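You operate a simulated robot arm through the tools that you are given. There is no shell and no other tool.

You are at the controls of a simulated robot arm. One attempt, no reset.

## Task
Restock the cup wells with the green cup and the yellow cup.
Fine: each cup nests in the well of its size; close the clear cover again. Where these are worked on the way, their far stop is far enough and under half their travel is too little: clear cover.

It is judged by the outcome, as a careful person would: the job done as asked, and still so three seconds after it is handed in. It fails if anything else is knocked over, pushed out of place, dropped, spilled or broken. Lids that push on must go on centred and level and be pressed home; caps that screw on are set level and turned clockwise until they are tight.

## Robot
A 7-joint arm with a two-finger parallel gripper, fixed in place. Base frame: the origin is at the foot of the arm, x ahead of it, y to its left, z up; the work surface is at about z = 0.88. Readings come in m, degrees, newtons and seconds.
Its first joint turns from -149.0 to 149.0 degrees. Payload 3.43 kg.
The tool frame sits at the grasp point between the pads (the TCP): z along the fingers, y along the line on which they close. The tips reach 0.03 m beyond it. The gripper opens to 0.094 m. The fingers are 0.028 m wide and 0.01 m thick; the gripper's body (0.05 by 0.096 m) begins 0.055 m behind the TCP.
Orientation is that of the tool frame in the base frame, as a unit quaternion [w, x, y, z]. With the fingers straight down and closing along the base's y, the tool's x points along the base's -x, its y along +y and its z along -z.

## Interface
- The arm moves only by the tool step_arm. Its arguments are lists of equal length, an entry for each row: "rot": the turn, a rotation vector about the tool's x, y, z in degrees, a list of three; "linear": the shift along the tool's x, y, z in m, a list of three; "hand": the closure in counts, from 0 (fully open) to 255 (shut). In form: {"rot": [[ax, ay, az], ...], "linear": [[dx, dy, dz], ...], "hand": [hand, ...]}. A call has 1 to 20 rows; each row shifts and turns the commanded pose from where the row before left it, along the tool's axes as they then stand. Rows are played at 5 a second. More than 0.05 m and 8.6 degrees between two rows, or a gripper value outside its range, and nothing of the call is played. A pose out of reach is approached as far as the arm can. The call stops where the force on the tool passes 40 N (or 10 N more than at its start, if that is more) or the arm is blocked; 0.2 s more then pass. Each finger travels about 0.045 m/s and halts on what it meets, pressing with about 38 N; the grip force reading is that of the motor and also rises with nothing between the fingers. The clock runs only during rows and for 0.2 s after the last one: add rows that do not move to give the fingers time. It gives the time, the measured TCP pose, the force on the tool (base axes), the opening and the grip force at its end, in the units of the frame above (readings bear some noise), with the torque about the TCP (base axes, N m) and any sound that the robot's microphone picked up, and new pictures: "pictures" is both (left out), scene, wrist or none.
- Cameras (640 x 400 px; columns grow to the right, rows downward): "scene" is fixed at [0.2206, 0.6499, 1.4984]; the picture's right is [0.84, -0.53, 0.00], its down [-0.43, -0.68, -0.60] and it looks along [0.32, 0.50, -0.80] (base axes); focal length 270 px, centre (320, 200). "wrist" rides on the gripper at [0.076, 0.014, -0.103] in the tool frame; the picture's right is [-0.18, 0.98, 0.00], its down [-0.75, -0.14, -0.64] and it looks along [-0.63, -0.12, 0.77] (tool axes); focal length 243 px, centre (320, 200). There is no depth. A picture from a camera that has moved, and an enlarged one, comes with that camera's place and axes in the base frame and with its lens.
- zoom(camera, box): a new picture of the part [left, top, right, bottom] of that camera's present view, enlarged. No time passes.
- hand_in(): hands the job in; it is judged then, once.

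Nothing tells you positions but the pictures and the camera data. Unless the task says otherwise, let go and move clear before handing in.

The tools are called as name(argument=value, ...) on one line, values as JSON. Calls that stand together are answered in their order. step_arm: Moves the arm, as the interface text tells. Its arguments: {"type":"object","properties":{"rot":{"type":"array","items":{"type":"array","items":{"type":"number"}}},"linear":{"type":"array","items":{"type":"array","items":{"type":"number"}}},"hand":{"type":"array","items":{"type":"number"}},"pictures":{"type":"string","enum":["both","scene","wrist","none"]}},"required":["rot","linear","hand"]} The other tools are called the same way: zoom (camera, box) takes an enlarged picture of a part of a camera's view; hand_in () hands the job in.

At the start:

```text
t: 0.0
tcp_pos: [0.622, 0.7679, 1.2426]
tool_rot: [0.0, 0.0, 1.0, 0.0]
contact_force: [0.0, 0.3, 0.3]
wrist_torque: [0.0, -0.02, -0.01]
opening: 0.0939
finger_force: 0.0
```

scene: 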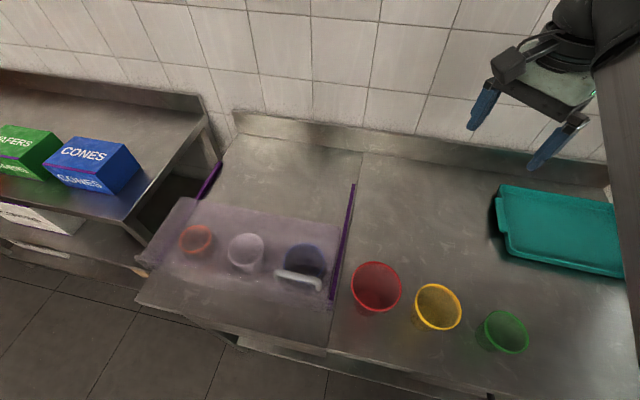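
wrist: 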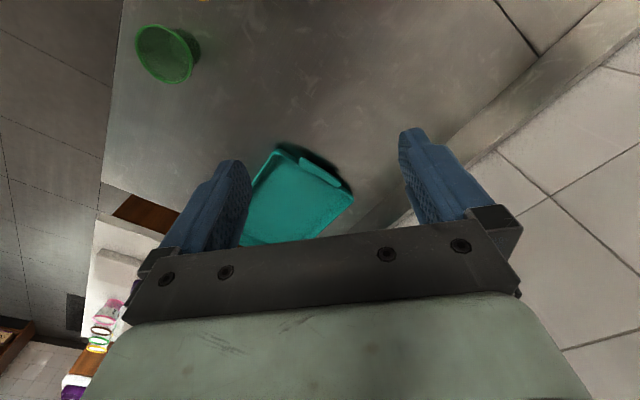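

I see a clear cover over three wells (orange, white and blue) with a white handle and purple rails, and loose red, yellow and green cups on the counter. I'll zoom in to work out the details first.

zoom(camera="scene", box=[120, 140, 380, 360])

zoom(camera="scene", box=[320, 230, 560, 380])

zoom(camera="scene", box=[160, 200, 360, 325])

```text
1.82 times, centred on (250, 250) of scene
camera zoom: at [0.2206, 0.6499, 1.4984], right [0.84, -0.53, 0.0], down [-0.43, -0.68, -0.6], along [0.32, 0.5, -0.8], focal length 491 px, centre (447, 109)
```

zoom: 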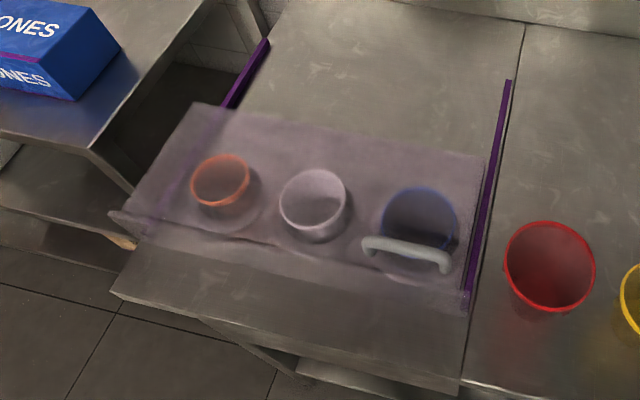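

```text
2.67 times, centred on (440, 305) of scene
camera zoom: at [0.2206, 0.6499, 1.4984], right [0.84, -0.53, 0.0], down [-0.43, -0.68, -0.6], along [0.32, 0.5, -0.8], focal length 721 px, centre (0, -80)
```

zoom: 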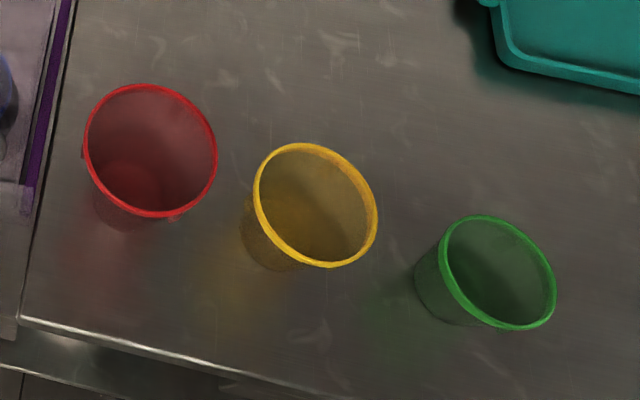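

```text
3.20 times, centred on (260, 262) of scene
camera zoom: at [0.2206, 0.6499, 1.4984], right [0.84, -0.53, 0.0], down [-0.43, -0.68, -0.6], along [0.32, 0.5, -0.8], focal length 865 px, centre (512, 0)
```

zoom: 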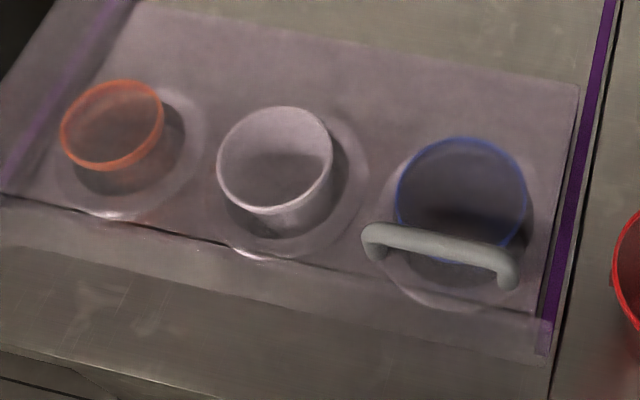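

The counter runs at about 45° in the base frame. The cups lie along its front, and the cover sits over the wells further left. I'll move the wrist camera over that area and turn it for a better view.

step_arm(rot=[[0, 0, 0], [0, 0, 0], [0, 0, 0], [0, 0, 0], [0, 0, 0], [0, 0, 0], [0, 0, 0], [0, 0, 0], [0, 0, 0], [0, 0, 0], [0, 0, -7.5], [0, 0, -7.5], [0, 0, -7.5], [0, 0, -7.5], [0, 0, -7.5], [0, 0, -7.5], [0, 0, 0]], linear=[[0.048, 0, 0], [0.048, 0, 0], [0.048, 0, 0], [0.048, 0, 0], [0.048, 0, 0], [0.048, 0, 0], [0.048, 0, 0], [0.048, 0, 0], [0.048, 0, 0], [0.048, 0, 0], [0, 0, 0], [0, 0, 0], [0, 0, 0], [0, 0, 0], [0, 0, 0], [0, 0, 0], [0, 0, 0]], hand=[0, 0, 0, 0, 0, 0, 0, 0, 0, 0, 0, 0, 0, 0, 0, 0, 0])

```text
t: 3.6
tcp_pos: [0.1533, 0.7923, 1.1853]
tool_rot: [0.003, -0.383, 0.924, 0.005]
contact_force: [0.6, -0.8, -0.5]
wrist_torque: [-0.02, -0.05, 0.01]
opening: 0.0942
finger_force: 0.1
out of reach, approached as far as the arm can: row 2, 3, 4, 5, 6, 7, 8, 9
camera wrist: at [0.0882, 0.7475, 1.288], right [-0.57, 0.82, 0.01], down [0.63, 0.43, 0.65], along [0.53, 0.37, -0.76], focal length 243 px, centre (320, 200)
```

scene: 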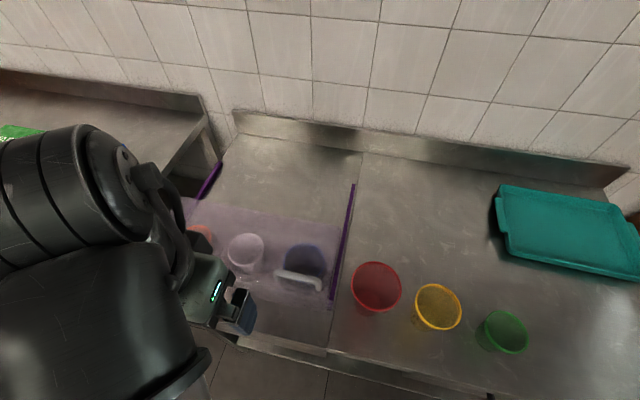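
wrist: 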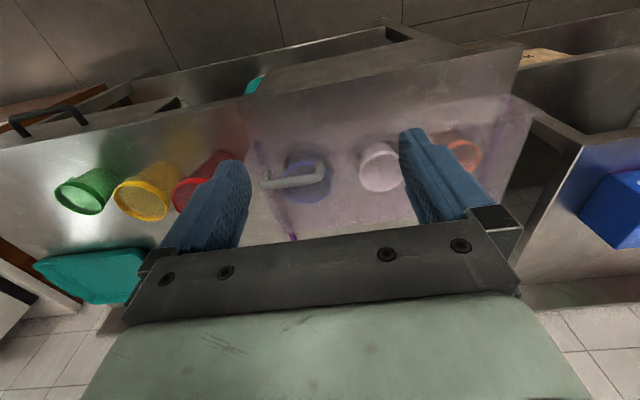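

The view works: the handle, the wells and the three cups are all visible. I'll wait one moment for the arm to settle, then zoom in to triangulate.

step_arm(rot=[[0, 0, 0], [0, 0, 0]], linear=[[0, 0, 0], [0, 0, 0]], hand=[0, 0], pictures="wrist")

zoom(camera="wrist", box=[230, 100, 550, 250])

zoom(camera="wrist", box=[30, 130, 350, 280])

```text
t: 4.2
tcp_pos: [0.1533, 0.7927, 1.1865]
tool_rot: [0.002, -0.383, 0.924, 0.006]
contact_force: [-0.2, 0.3, -1.0]
wrist_torque: [0.04, -0.01, 0.0]
opening: 0.0944
finger_force: 0.0
camera wrist: at [0.0882, 0.7476, 1.288], right [-0.56, 0.83, 0.01], down [0.63, 0.43, 0.65], along [0.53, 0.37, -0.76], focal length 243 px, centre (320, 200)
```

wrist: 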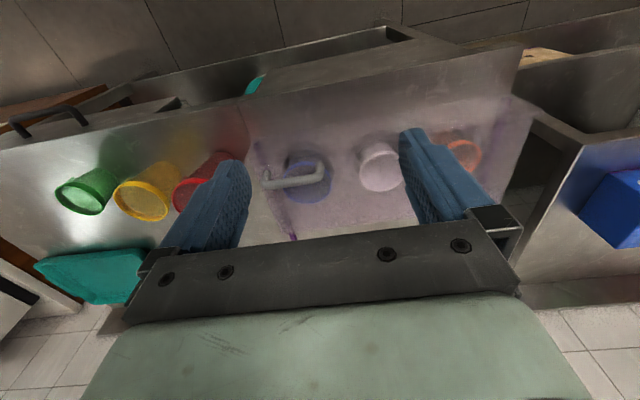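

```text
2.00 times, centred on (390, 175) of wrist
camera zoom: at [0.0882, 0.7476, 1.288], right [-0.56, 0.83, 0.01], down [0.63, 0.43, 0.65], along [0.53, 0.37, -0.76], focal length 485 px, centre (180, 250)
```

zoom: 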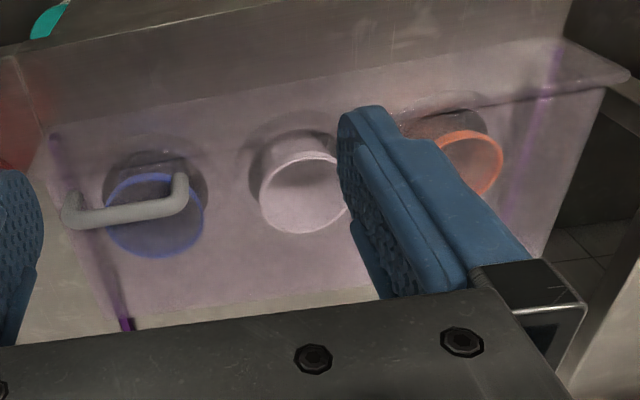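

```text
2.00 times, centred on (190, 205) of wrist
camera zoom: at [0.0882, 0.7476, 1.288], right [-0.56, 0.83, 0.01], down [0.63, 0.43, 0.65], along [0.53, 0.37, -0.76], focal length 485 px, centre (580, 190)
```

zoom: 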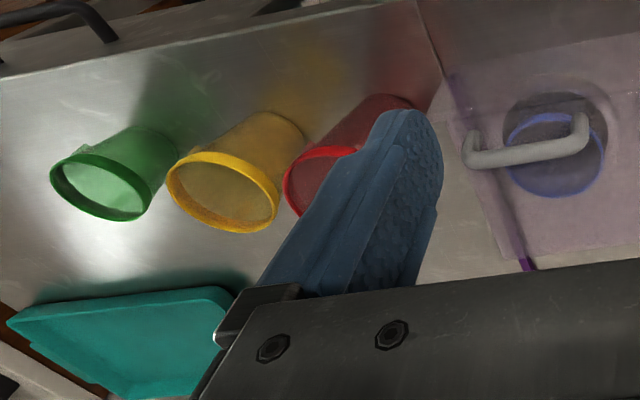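

The handle bar sits at about (0.287, 0.835, 0.99), running along the counter, and the cover looks like it slides back on its rails. The orange well is beyond straight-down reach, so I'll test whether the wrist can yaw for a tilted approach.

step_arm(rot=[[0, 0, 8.2], [0, 0, 8.2], [0, 0, 8.2], [0, 0, 8.2], [0, 0, 8.2], [0, 0, 8.2], [0, 0, 8.2], [0, 0, 8.2], [0, 0, 8.2], [0, 0, 8.2], [0, 0, 8.0], [0, 0, 0]], linear=[[0, 0, 0], [0, 0, 0], [0, 0, 0], [0, 0, 0], [0, 0, 0], [0, 0, 0], [0, 0, 0], [0, 0, 0], [0, 0, 0], [0, 0, 0], [0, 0, 0], [0, 0, 0]], hand=[0, 0, 0, 0, 0, 0, 0, 0, 0, 0, 0, 0])

```text
t: 6.8
tcp_pos: [0.1524, 0.794, 1.1842]
tool_rot: [0.0, 0.384, 0.923, 0.004]
contact_force: [-0.6, 0.0, 0.4]
wrist_torque: [0.0, 0.0, 0.0]
opening: 0.0938
finger_force: 0.1
out of reach, approached as far as the arm can: row 10
camera wrist: at [0.1085, 0.8568, 1.2872], right [0.83, 0.56, 0.01], down [0.43, -0.64, 0.64], along [0.36, -0.52, -0.77], focal length 243 px, centre (320, 200)
```

scene: 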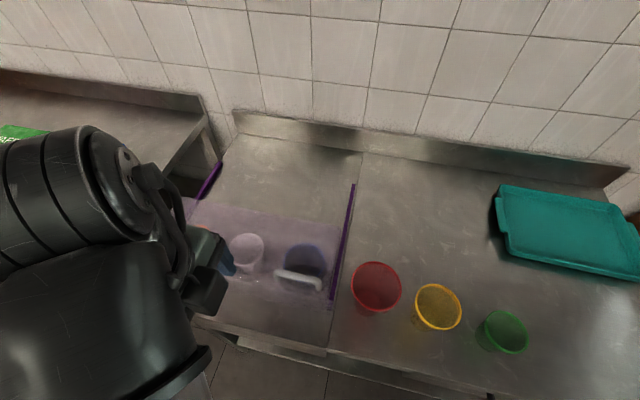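
wrist: 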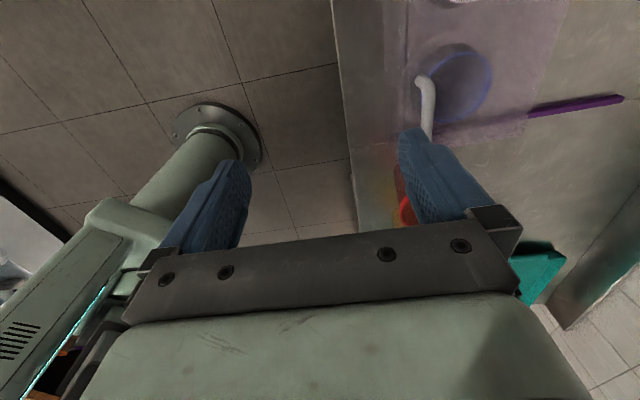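

The yaw reached fine. I'll continue the same way to see whether the camera can end up on the outward side.

step_arm(rot=[[0, 0, 8.0], [0, 0, 8.0], [0, 0, 8.0], [0, 0, 8.0], [0, 0, 8.0], [0, 0, 8.0], [0, 0, 8.0], [0, 0, 8.0], [0, 0, 8.0], [0, 0, 8.0], [0, 0, 8.0], [0, 0, 0]], linear=[[0, 0, 0], [0, 0, 0], [0, 0, 0], [0, 0, 0], [0, 0, 0], [0, 0, 0], [0, 0, 0], [0, 0, 0], [0, 0, 0], [0, 0, 0], [0, 0, 0], [0, 0, 0]], hand=[0, 0, 0, 0, 0, 0, 0, 0, 0, 0, 0, 0])

```text
t: 9.4
tcp_pos: [0.1734, 0.7908, 1.1814]
tool_rot: [0.001, 0.715, 0.699, 0.004]
contact_force: [0.1, 0.2, 0.4]
wrist_torque: [0.01, 0.01, 0.0]
opening: 0.0939
finger_force: 0.1
out of reach, approached as far as the arm can: row 6, 7, 8, 9, 10, 11
camera wrist: at [0.1883, 0.867, 1.2846], right [0.98, -0.21, 0.01], down [-0.16, -0.75, 0.64], along [-0.13, -0.62, -0.77], focal length 243 px, centre (320, 200)
```

scene: 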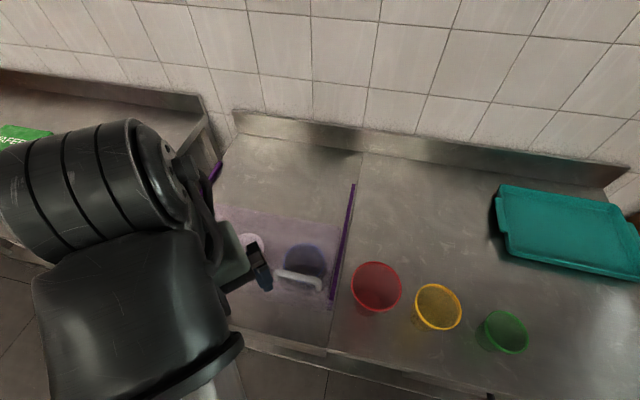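
wrist: 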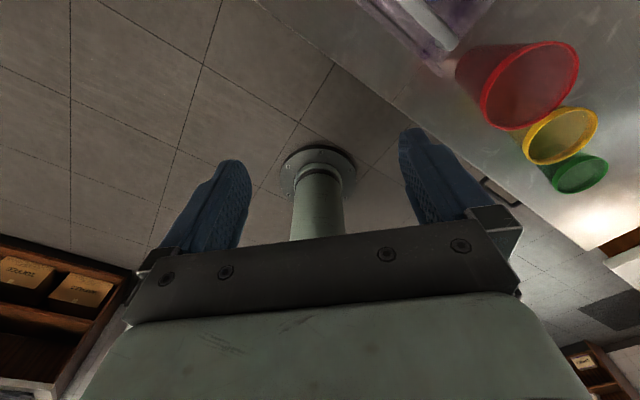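

The wrist's yaw limit is about where it now points. I'll turn back so the fingers close across the handle bar and come in above it for a close look.

step_arm(rot=[[0, 0, -7.72], [0, 0, -7.72], [0, 0, -7.72], [0, 0, -7.72], [0, 0, -7.72], [0, 0, -7.72], [0, 0, 0], [0, 0, 0], [0, 0, 0], [0, 0, 0], [0, 0, 0]], linear=[[0, 0, 0], [0, 0, 0], [0, 0, 0], [0, 0, 0], [0, 0, 0], [0, 0, 0], [-0.0164, 0.0372, 0.02], [-0.0164, 0.0372, 0.02], [-0.0163, 0.0372, 0.02], [0, 0, 0], [0, 0, 0]], hand=[0, 0, 0, 0, 0, 0, 0, 0, 0, 0, 0])

zoom(camera="wrist", box=[220, 80, 440, 240])

zoom(camera="scene", box=[180, 180, 380, 305])

```text
t: 11.8
tcp_pos: [0.2871, 0.8364, 1.1228]
tool_rot: [0.002, 0.384, 0.924, 0.004]
contact_force: [0.0, 0.2, -0.2]
wrist_torque: [-0.02, -0.02, 0.02]
opening: 0.0939
finger_force: 0.1
camera wrist: at [0.2422, 0.9003, 1.225], right [0.83, 0.56, 0.01], down [0.43, -0.64, 0.64], along [0.37, -0.53, -0.77], focal length 243 px, centre (320, 200)
```

scene: 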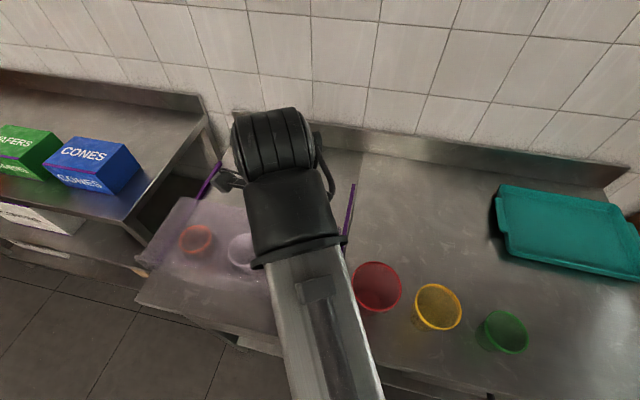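
wrist: 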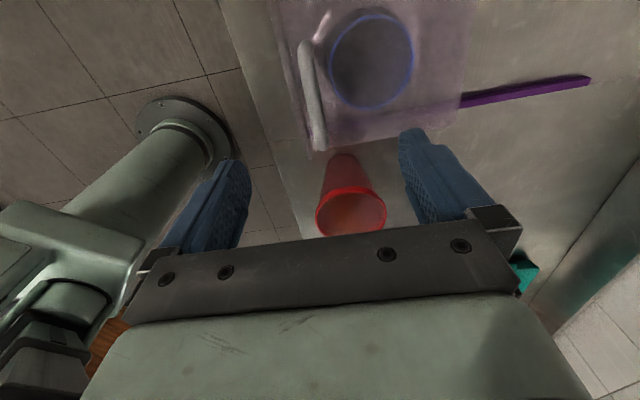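

```text
2.50 times, centred on (330, 160) of wrist
camera zoom: at [0.2422, 0.9003, 1.225], right [0.83, 0.56, 0.01], down [0.43, -0.64, 0.64], along [0.37, -0.53, -0.77], focal length 606 px, centre (295, 300)
```

zoom: 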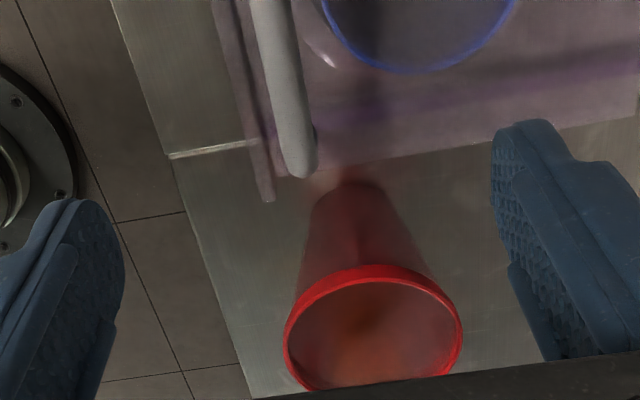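

```text
3.20 times, centred on (280, 242) of scene
camera zoom: at [0.2206, 0.6499, 1.4984], right [0.84, -0.53, 0.0], down [-0.43, -0.68, -0.6], along [0.32, 0.5, -0.8], focal length 865 px, centre (448, 64)
```

zoom: 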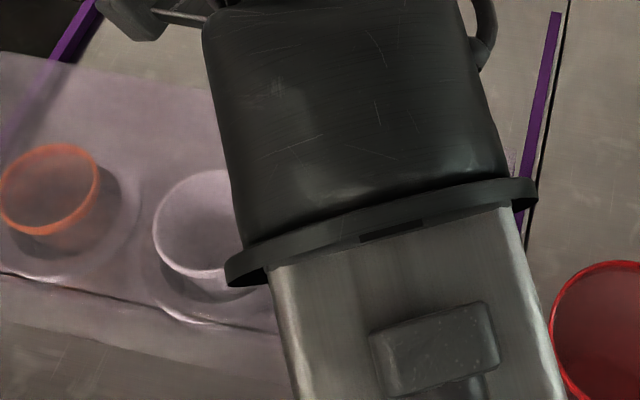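

The handle bar is at depth ≈0.791, lateral ≈0.389 and z≈0.993, with its long axis along the counter. I'll tilt the fingers 30° outward for the extra reach I'll need once the cover slides back, and line up behind the bar.

step_arm(rot=[[-7.5, 0, 0], [-7.5, 0, 0], [-7.5, 0, 0], [-7.5, 0, 0], [0, 0, 0], [0, 0, 0], [0, 0, 0], [0, 0, 0], [0, 0, 0], [0, 0, 0]], linear=[[0, 0, 0], [0, 0, 0], [0, 0, 0], [0, 0, 0], [0, -0.034, 0.0115], [0, -0.034, 0.0115], [0, 0, 0], [0, 0, 0], [0, 0, 0], [0, 0, 0]], hand=[0, 0, 0, 80, 160, 165, 165, 165, 165, 165])

zoom(camera="wrist", box=[220, 40, 440, 240])

```text
t: 14.0
tcp_pos: [0.2543, 0.8019, 1.0685]
tool_rot: [0.103, 0.37, 0.891, 0.243]
contact_force: [0.3, 0.1, 0.5]
wrist_torque: [0.0, -0.03, 0.03]
opening: 0.033
finger_force: 0.0
camera wrist: at [0.1717, 0.829, 1.1634], right [0.73, 0.47, 0.5], down [0.21, -0.85, 0.48], along [0.65, -0.24, -0.72], focal length 243 px, centre (320, 200)
```

scene: 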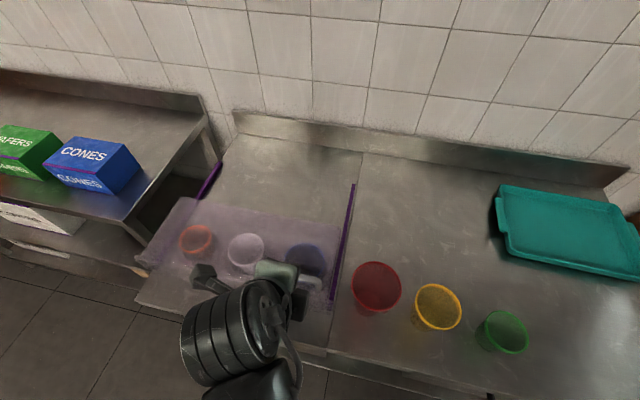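
wrist: 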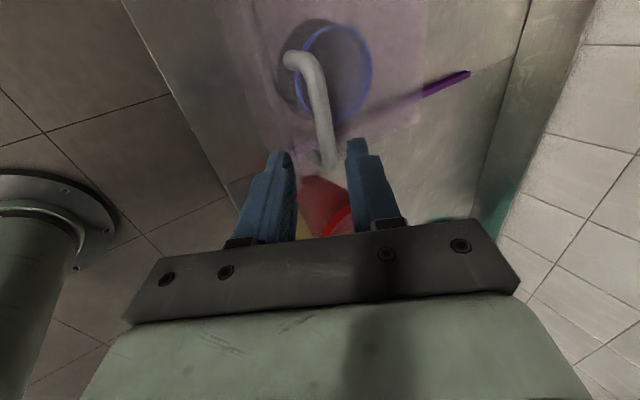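

```text
2.00 times, centred on (330, 140) of wrist
camera zoom: at [0.1717, 0.829, 1.1634], right [0.73, 0.47, 0.5], down [0.21, -0.85, 0.48], along [0.65, -0.24, -0.72], focal length 485 px, centre (300, 320)
```

zoom: 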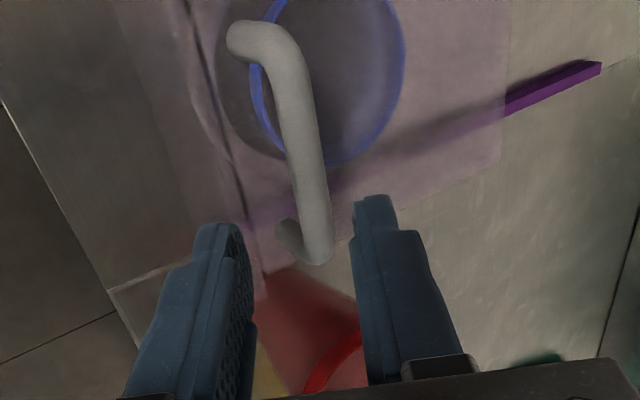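

The bar lines up between the fingers. I'll advance along the finger direction and close on it.

step_arm(rot=[[0, 0, 0], [0, 0, 0], [0, 0, 0], [0, 0, 0], [0, 0, 0], [0, 0, 0]], linear=[[0, 0.001, 0.02], [0, 0, 0.02], [0, 0, 0.02], [0, 0, 0.02], [0, 0, 0], [0, 0, 0]], hand=[165, 165, 165, 165, 165, 165])

zoom(camera="wrist", box=[220, 40, 440, 240])

```text
t: 15.4
tcp_pos: [0.2841, 0.8316, 1.0031]
tool_rot: [0.102, 0.369, 0.891, 0.246]
contact_force: [-1.6, 1.4, 34.9]
wrist_torque: [0.01, 0.18, 0.01]
opening: 0.0255
finger_force: 0.0
camera wrist: at [0.2009, 0.8573, 1.0979], right [0.73, 0.47, 0.5], down [0.21, -0.85, 0.48], along [0.65, -0.24, -0.72], focal length 243 px, centre (320, 200)
```

scene: 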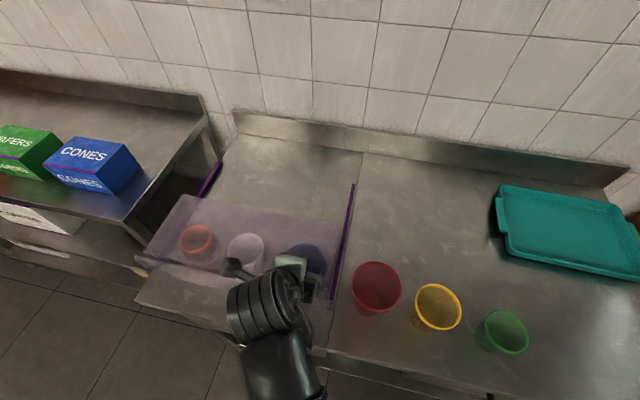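
wrist: 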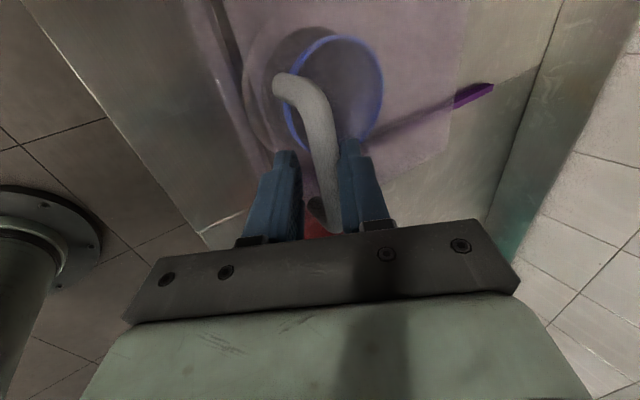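

```text
2.00 times, centred on (330, 140) of wrist
camera zoom: at [0.2009, 0.8573, 1.0979], right [0.73, 0.47, 0.5], down [0.21, -0.85, 0.48], along [0.65, -0.24, -0.72], focal length 485 px, centre (300, 320)
```

zoom: 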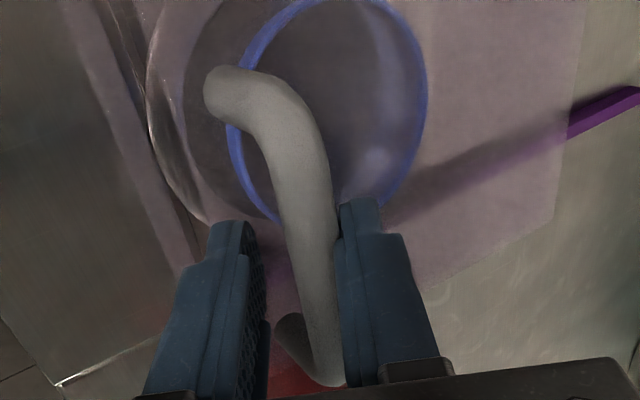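

The lower fingertip is touching the cover panel with about 35 N. I'll back off slightly, centre on the bar, then close.

step_arm(rot=[[0, 0, 0], [0, 0, 0], [0, 0, 0], [0, 0, 0], [0, 0, 0], [0, 0, 0]], linear=[[0, 0.004, -0.009], [0, 0, 0], [0, 0, 0], [0, 0, 0], [0, 0, 0], [0, 0, 0]], hand=[165, 165, 200, 255, 255, 255])

zoom(camera="wrist", box=[220, 40, 440, 240])

```text
t: 16.8
tcp_pos: [0.283, 0.8315, 1.008]
tool_rot: [0.101, 0.37, 0.891, 0.242]
contact_force: [1.2, -3.1, -10.7]
wrist_torque: [0.12, 0.24, -0.74]
opening: 0.0135
finger_force: 45.2
camera wrist: at [0.2005, 0.857, 1.1044], right [0.73, 0.47, 0.5], down [0.21, -0.85, 0.48], along [0.65, -0.25, -0.72], focal length 243 px, centre (320, 200)
```

scene: 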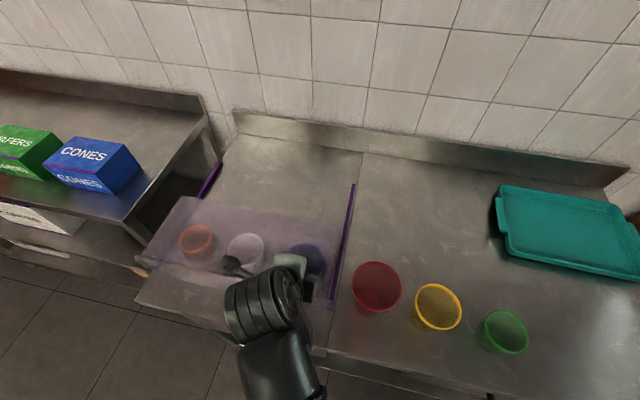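
wrist: 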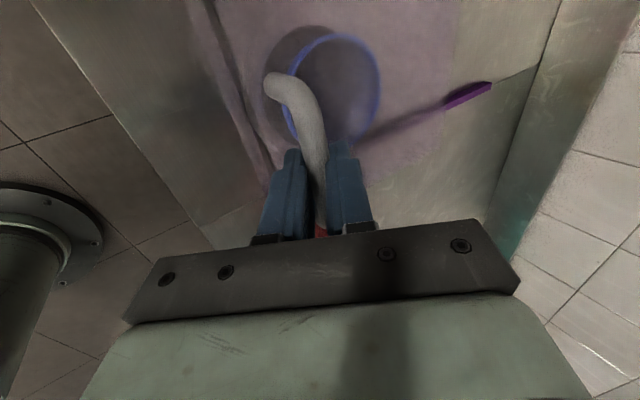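

```text
2.00 times, centred on (330, 140) of wrist
camera zoom: at [0.2005, 0.857, 1.1044], right [0.73, 0.47, 0.5], down [0.21, -0.85, 0.48], along [0.65, -0.25, -0.72], focal length 485 px, centre (300, 320)
```

zoom: 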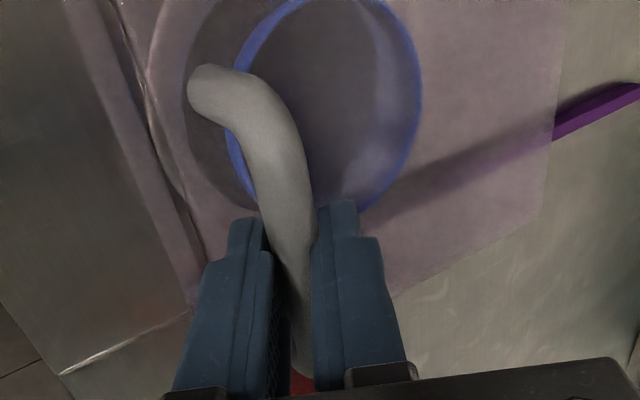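

I have the bar gripped. I'll start sliding the cover back along the rails in small steps.

step_arm(rot=[[0, 0, 0], [0, 0, 0], [0, 0, 0], [0, 0, 0], [0, 0, 0]], linear=[[0, 0.013, 0.0075], [0, 0.013, 0.0075], [0, 0.013, 0.0075], [0, 0.013, 0.0075], [0, 0, 0]], hand=[255, 255, 255, 255, 255], pictures="scene")

```text
t: 18.0
tcp_pos: [0.3259, 0.8738, 1.009]
tool_rot: [0.102, 0.37, 0.891, 0.242]
contact_force: [3.9, -3.8, -24.6]
wrist_torque: [0.26, 0.48, -0.55]
opening: 0.0134
finger_force: 45.3
```

scene: 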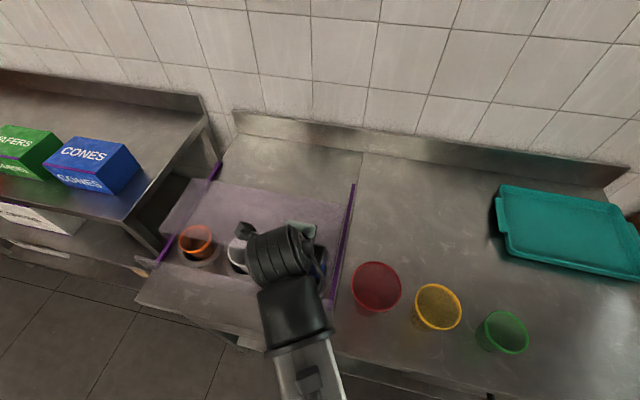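

The cover slides cleanly. I'll ease the upward strain a little and continue.

step_arm(rot=[[0, 0, 0], [0, 0, 0], [0, 0, 0], [0, 0, 0], [0, 0, 0]], linear=[[0, 0.0115, 0.0101], [0, 0.013, 0.0075], [0, 0.013, 0.0075], [0, 0.013, 0.0075], [0, 0, 0]], hand=[255, 255, 255, 255, 255], pictures="scene")

```text
t: 19.2
tcp_pos: [0.369, 0.9165, 1.0081]
tool_rot: [0.102, 0.369, 0.891, 0.245]
contact_force: [4.6, -1.1, 13.7]
wrist_torque: [-0.35, -0.52, -1.21]
opening: 0.0135
finger_force: 45.0
```

scene: 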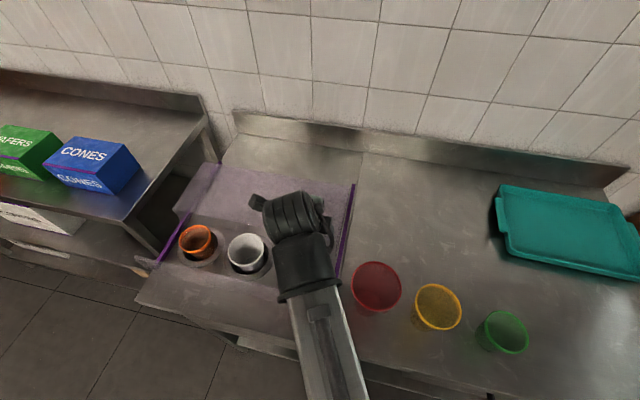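

The wells are becoming exposed. I'll keep going toward the far stop.

step_arm(rot=[[0, 0, 0], [0, 0, 0], [0, 0, 0], [0, 0, 0], [0, 0, 0]], linear=[[0, 0.0135, 0.0065], [0, 0.013, 0.0075], [0, 0.013, 0.0075], [0, 0.013, 0.0075], [0, 0, 0]], hand=[255, 255, 255, 255, 255], pictures="both")

```text
t: 20.4
tcp_pos: [0.4117, 0.9588, 1.0085]
tool_rot: [0.101, 0.37, 0.892, 0.241]
contact_force: [3.1, -3.3, -4.2]
wrist_torque: [0.58, 0.64, -0.36]
opening: 0.0137
finger_force: 44.8
camera wrist: at [0.3284, 0.9848, 1.1045], right [0.73, 0.47, 0.5], down [0.22, -0.85, 0.48], along [0.65, -0.25, -0.72], focal length 243 px, centre (320, 200)
```

scene: 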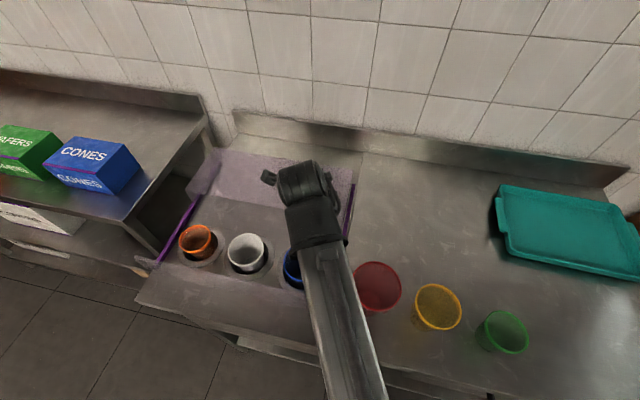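
wrist: 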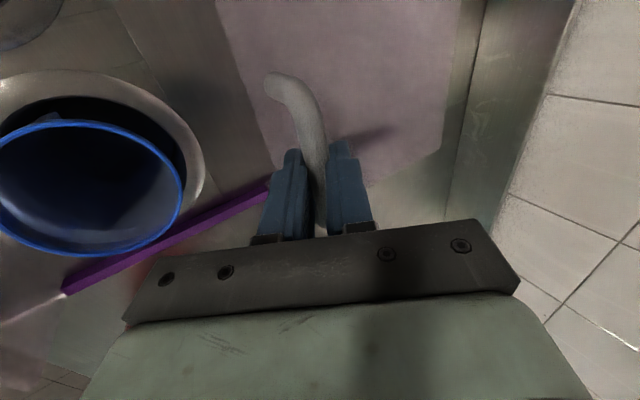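

The cover has moved about 0.18 m. I'll take careful small steps to find the stop.

step_arm(rot=[[0, 0, 0], [0, 0, 0], [0, 0, 0], [0, 0, 0]], linear=[[0, 0.0087, 0.005], [0, 0.0087, 0.005], [0, 0.0087, 0.005], [0, 0, 0]], hand=[255, 255, 255, 255], pictures="both")

```text
t: 20.9
tcp_pos: [0.4161, 0.9636, 1.0084]
tool_rot: [0.099, 0.371, 0.892, 0.237]
contact_force: [-7.7, -7.3, 9.0]
wrist_torque: [-0.05, 0.05, -0.67]
opening: 0.0134
finger_force: 45.3
stopped in row 2: the force on the tool passed its limit at 48 N (the readings are from after the stop); the commanded pose is now the measured one
camera wrist: at [0.3342, 0.9906, 1.105], right [0.73, 0.47, 0.49], down [0.22, -0.84, 0.49], along [0.64, -0.25, -0.72], focal length 243 px, centre (320, 200)
```

scene: 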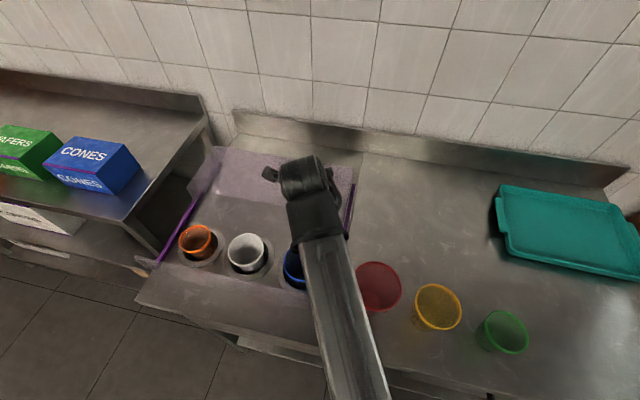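
wrist: 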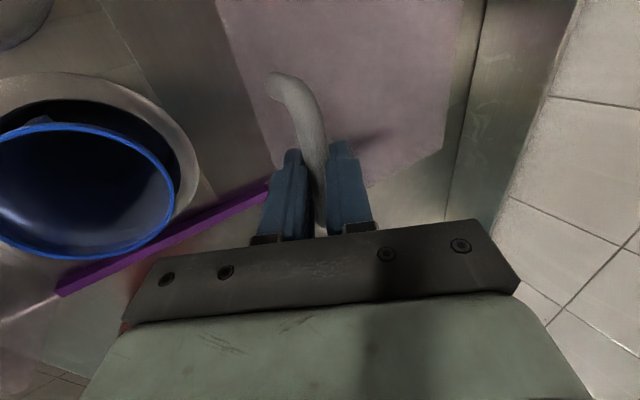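

The cover is at its far stop after about 0.188 m of travel. I'll release the handle and back straight out along the fingers.

step_arm(rot=[[0, 0, 0], [0, 0, 0], [0, 0, 0], [0, 0, 0], [0, 0, 0], [0, 0, 0], [0, 0, 0], [0, 0, 0]], linear=[[0, 0, 0], [0, 0, 0], [0, 0, 0], [0, 0, -0.015], [0, 0, -0.025], [0, 0, -0.04], [0, 0, -0.04], [0, 0, 0]], hand=[190, 190, 190, 190, 190, 190, 100, 0], pictures="both")

zoom(camera="scene", box=[160, 200, 360, 325])

```text
t: 22.8
tcp_pos: [0.3743, 0.9227, 1.1133]
tool_rot: [0.099, 0.371, 0.892, 0.237]
contact_force: [0.2, 0.6, 0.7]
wrist_torque: [0.0, -0.01, -0.01]
opening: 0.0754
finger_force: 0.0
camera wrist: at [0.2927, 0.9498, 1.2088], right [0.73, 0.47, 0.49], down [0.22, -0.84, 0.49], along [0.64, -0.25, -0.72], focal length 243 px, centre (320, 200)
```

scene: 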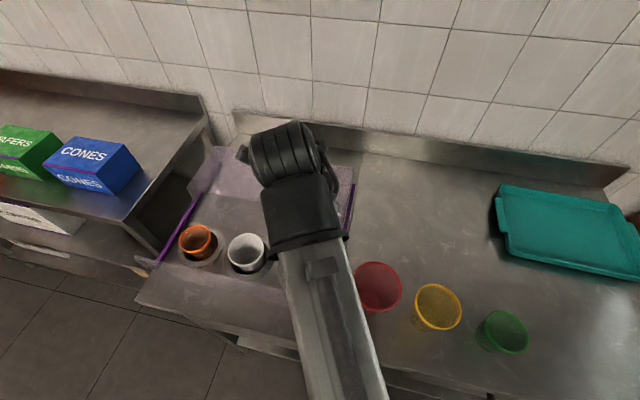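
wrist: 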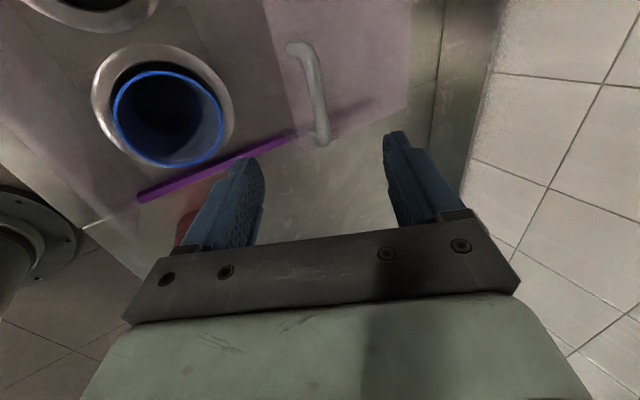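

```text
3.20 times, centred on (260, 262) of scene
camera zoom: at [0.2206, 0.6499, 1.4984], right [0.84, -0.53, 0.0], down [-0.43, -0.68, -0.6], along [0.32, 0.5, -0.8], focal length 865 px, centre (512, 0)
```

zoom: 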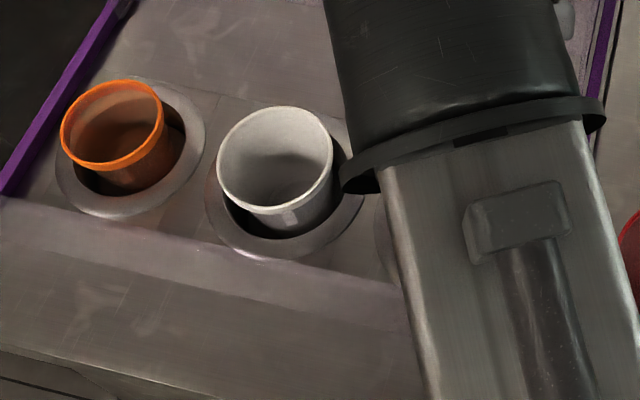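

The wells now show clearly. By rim size, green (~76 mm) matches orange and yellow (~85 mm) matches white, while red matches blue. The orange well is far out at r≈1.09, so I'll test with an empty hand whether a tilted tool can reach it.

step_arm(rot=[[0, 0, 0], [0, 0, 0], [0, 0, 0], [7.5, 0, 0], [7.5, 0, 0], [7.5, 0, 0], [7.5, 0, 0], [0, 0, 0], [0, 0, 0], [0, 0, 0], [0, 0, 0], [0, 0, 0], [0, 0, 7.4], [0, 0, 7.4], [0, 0, 7.4], [0, 0, 7.4], [0, 0, 7.4], [0, 0, 0]], linear=[[0, -0.0289, -0.0167], [0, -0.0289, -0.0167], [0, -0.0289, -0.0167], [0, 0, 0], [0, 0, 0], [0, 0, 0], [0, 0, 0], [0.0327, -0.0247, -0.0034], [0.0327, -0.0247, -0.0034], [0.0327, -0.0247, -0.0034], [0.0327, -0.0247, -0.0034], [0.0327, -0.0247, -0.0034], [0, 0, 0], [0, 0, 0], [0, 0, 0], [0, 0, 0], [0, 0, 0], [0, 0, 0]], hand=[0, 0, 0, 0, 0, 0, 0, 0, 0, 0, 0, 0, 0, 0, 0, 0, 0, 0], pictures="both")

```text
t: 26.6
tcp_pos: [0.0998, 0.8806, 1.1302]
tool_rot: [0.001, 0.657, 0.754, -0.002]
contact_force: [-0.1, 0.5, -0.1]
wrist_torque: [0.01, 0.0, 0.03]
opening: 0.0938
finger_force: 0.1
camera wrist: at [0.104, 0.9586, 1.2316], right [1.0, -0.05, 0.0], down [-0.04, -0.76, 0.65], along [-0.03, -0.64, -0.76], focal length 243 px, centre (320, 200)
```

scene: 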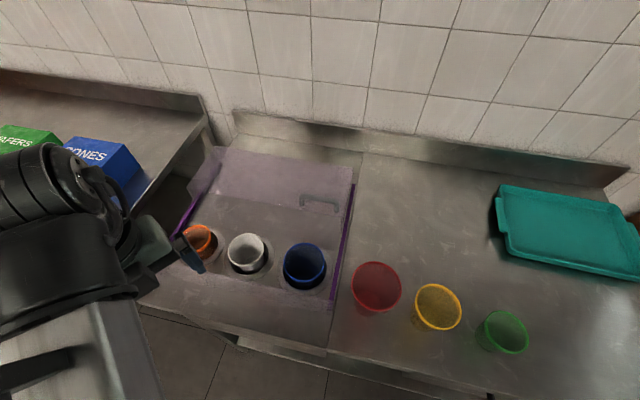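
wrist: 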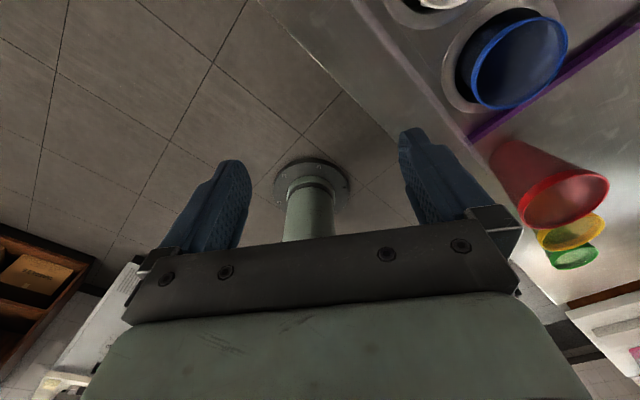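

The arm is in position. Now I'll tilt 35° outward and reach toward a point above the orange well.

step_arm(rot=[[0, 7, 0], [0, 7, 0], [0, 7, 0], [0, 7, 0], [0, 7, 0], [0, 0, 0], [0, 0, 0], [0, 0, 0], [0, 0, 0], [0, 0, 0], [0, 0, 0]], linear=[[0, 0, 0], [0, 0, 0], [0, 0, 0], [0, 0, 0], [0, 0, 0], [0.0228, 0.0109, 0.0355], [0.0228, 0.0109, 0.0355], [0.0228, 0.0109, 0.0355], [0.0228, 0.0109, 0.0355], [0.0228, 0.0109, 0.0355], [0, 0, 0]], hand=[0, 0, 0, 0, 0, 0, 0, 0, 0, 0, 0], pictures="both")

```text
t: 28.9
tcp_pos: [0.1265, 1.0799, 1.048]
tool_rot: [-0.226, 0.627, 0.72, 0.196]
contact_force: [-0.3, -0.4, -0.1]
wrist_torque: [0.0, -0.01, 0.01]
opening: 0.094
finger_force: 0.0
camera wrist: at [0.1402, 1.0869, 1.1754], right [0.99, -0.01, -0.11], down [0.0, -1.0, 0.1], along [-0.11, -0.1, -0.99], focal length 243 px, centre (320, 200)
```

scene: 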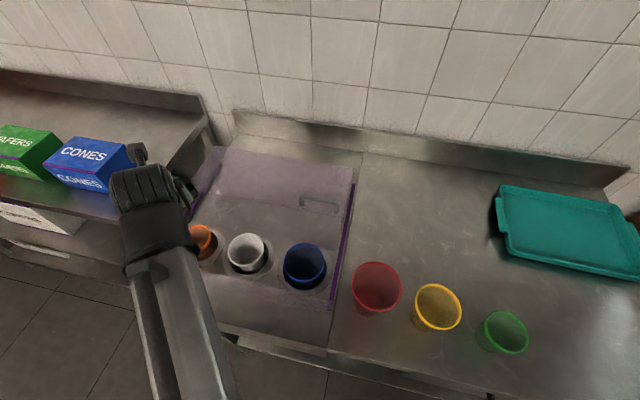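
wrist: 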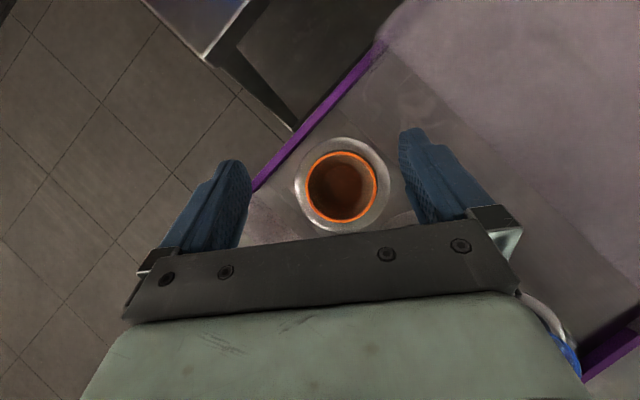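

The tilted reach works, and this gives a near-vertical view of the orange cup in its well. I'll zoom in to localise it.

zoom(camera="wrist", box=[240, 100, 440, 240])

```text
2.86 times, centred on (340, 170) of wrist
camera zoom: at [0.1402, 1.0869, 1.1754], right [0.99, -0.01, -0.11], down [0.0, -1.0, 0.1], along [-0.11, -0.1, -0.99], focal length 693 px, centre (263, 286)
```

zoom: 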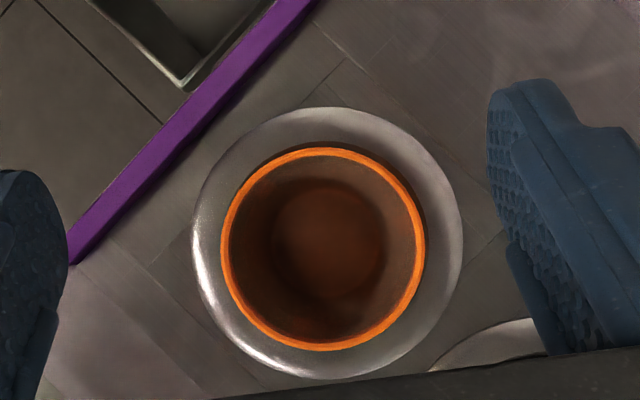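

The orange rim centre is about (0.133, 1.077), rim height ≈0.915. Next I'll carry this tilted pose over to the green cup at about (0.568, 0.550).

step_arm(rot=[[0, 0, 0], [0, 0, 0], [0, 0, 0], [0, 0, 0], [0, 0, 0], [0, 0, 0], [0, 0, 0], [0, 0, 0], [0, 0, 0], [0, 0, 0], [0, 0, 0], [0, 0, 0], [0, 0, 0], [0, 0, 0], [0, 0, 0], [0, 0, 0], [0, 0, 0]], linear=[[-0.0228, -0.0109, -0.0355], [-0.0228, -0.0109, -0.0355], [-0.0228, -0.0109, -0.0355], [-0.0228, -0.0109, -0.0355], [-0.0228, -0.0109, -0.0355], [-0.0291, 0.0348, -0.0153], [-0.0291, 0.0348, -0.0153], [-0.0291, 0.0348, -0.0153], [-0.0291, 0.0348, -0.0153], [-0.0291, 0.0348, -0.0153], [-0.0291, 0.0348, -0.0153], [-0.0291, 0.0348, -0.0153], [-0.0291, 0.0348, -0.0153], [-0.0291, 0.0348, -0.0153], [-0.0291, 0.0348, -0.0153], [-0.0291, 0.0348, -0.0153], [-0.0291, 0.0348, -0.0153]], hand=[0, 0, 0, 0, 0, 0, 0, 0, 0, 0, 0, 0, 0, 0, 0, 0, 0], pictures="none")

step_arm(rot=[[-4.48, 0, 6.39], [-4.48, 0, 6.39], [-4.48, 0, 6.39], [-4.48, 0, 6.39], [-4.48, 0, 6.39], [0, 0, 0]], linear=[[0, 0, 0], [0, 0, 0], [0, 0, 0], [0, 0, 0], [0, 0, 0], [0, 0, 0]], hand=[0, 0, 0, 0, 0, 0], pictures="both")

zoom(camera="wrist", box=[240, 80, 440, 240])

```text
t: 32.5
tcp_pos: [0.5696, 0.5518, 1.0809]
tool_rot: [-0.226, 0.627, 0.72, 0.195]
contact_force: [-0.1, 0.7, 0.2]
wrist_torque: [0.02, 0.02, -0.02]
opening: 0.0943
finger_force: 0.0
```

```text
t: 34.0
tcp_pos: [0.568, 0.5513, 1.0791]
tool_rot: [-0.145, 0.831, 0.469, 0.26]
contact_force: [-0.2, -0.6, -0.9]
wrist_torque: [0.03, 0.0, 0.04]
opening: 0.094
finger_force: 0.0
camera wrist: at [0.5819, 0.547, 1.2081], right [0.76, -0.64, -0.1], down [-0.63, -0.77, 0.1], along [-0.14, -0.01, -0.99], focal length 243 px, centre (320, 200)
```

scene: 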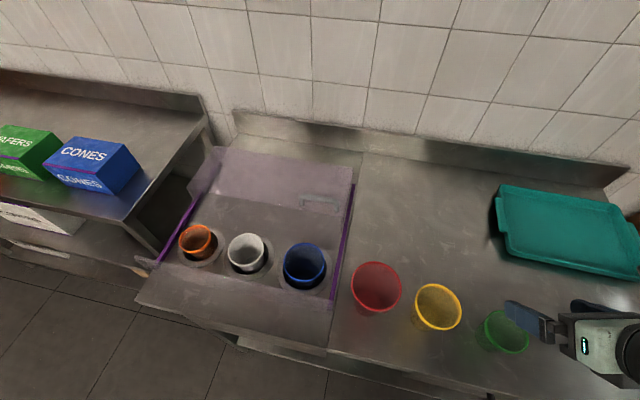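
wrist: 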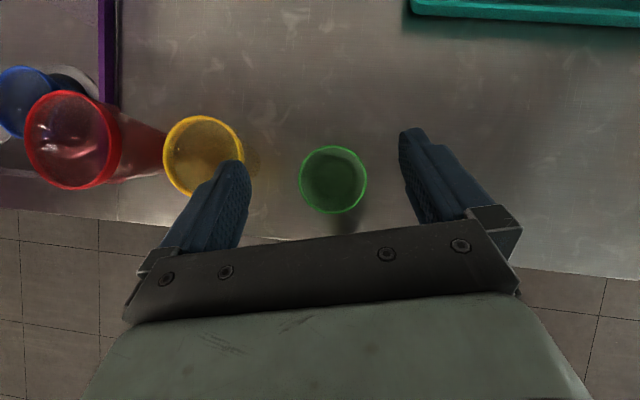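

```text
2.50 times, centred on (340, 160) of wrist
camera zoom: at [0.5819, 0.547, 1.2081], right [0.76, -0.64, -0.1], down [-0.63, -0.77, 0.1], along [-0.14, -0.01, -0.99], focal length 606 px, centre (270, 300)
```

zoom: 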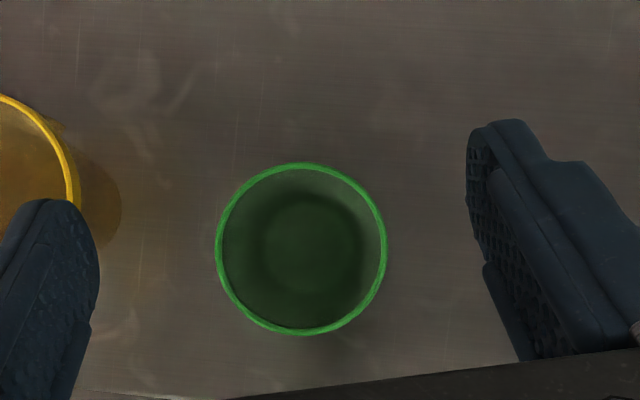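

The green cup is centred at about (0.568, 0.554) with its rim near z≈0.94. I'll descend so the pads straddle the lip, keeping the fingertips only slightly below it.

step_arm(rot=[[0, 0, 0], [0, 0, 0], [0, 0, 0], [0, 0, 0], [0, 0, 0]], linear=[[-0.019, -0.0003, 0.024], [-0.019, -0.0003, 0.024], [-0.019, -0.0003, 0.024], [-0.019, -0.0004, 0.0238], [0, 0, 0]], hand=[0, 0, 0, 0, 0], pictures="both")

zoom(camera="wrist", box=[200, 60, 460, 240])

zoom(camera="scene", box=[420, 260, 640, 400])

```text
t: 35.1
tcp_pos: [0.5627, 0.5443, 0.9569]
tool_rot: [-0.146, 0.832, 0.469, 0.259]
contact_force: [0.4, 0.6, -0.4]
wrist_torque: [0.04, 0.01, 0.01]
opening: 0.0941
finger_force: 0.0
camera wrist: at [0.5768, 0.5407, 1.085], right [0.76, -0.64, -0.1], down [-0.63, -0.77, 0.1], along [-0.14, -0.01, -0.99], focal length 243 px, centre (320, 200)
```

scene: 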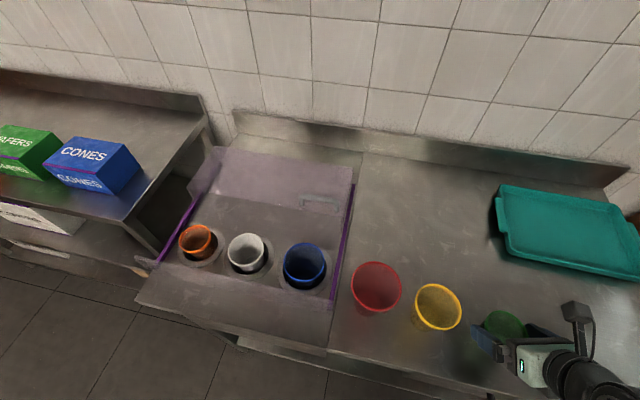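
wrist: 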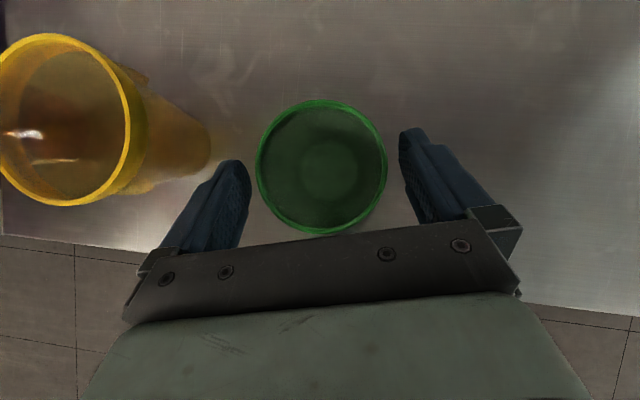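

```text
2.22 times, centred on (330, 150) of wrist
camera zoom: at [0.5768, 0.5407, 1.085], right [0.76, -0.64, -0.1], down [-0.63, -0.77, 0.1], along [-0.14, -0.01, -0.99], focal length 539 px, centre (298, 311)
```

zoom: 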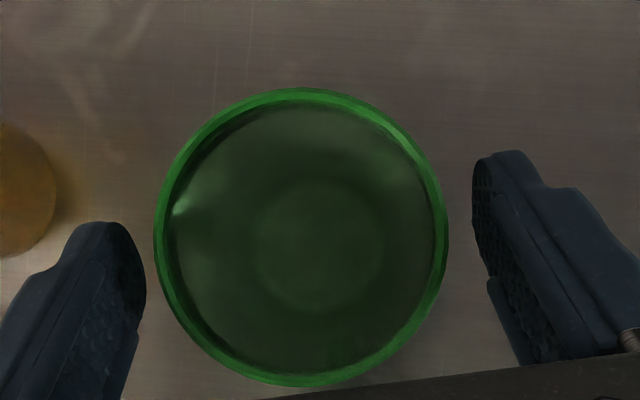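

```text
2.86 times, centred on (530, 330) of scene
camera zoom: at [0.2206, 0.6499, 1.4984], right [0.84, -0.53, 0.0], down [-0.43, -0.68, -0.6], along [0.32, 0.5, -0.8], focal length 772 px, centre (-280, -171)
```

zoom: 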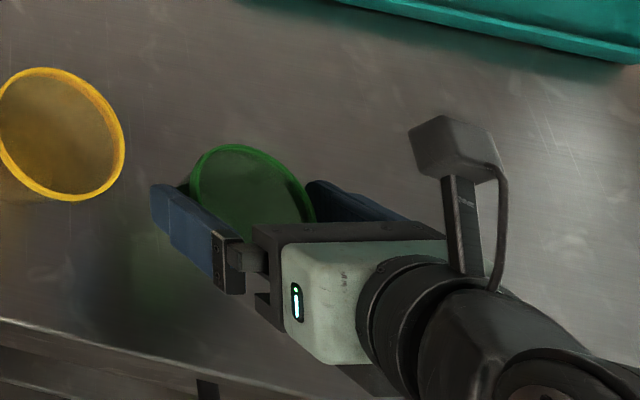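

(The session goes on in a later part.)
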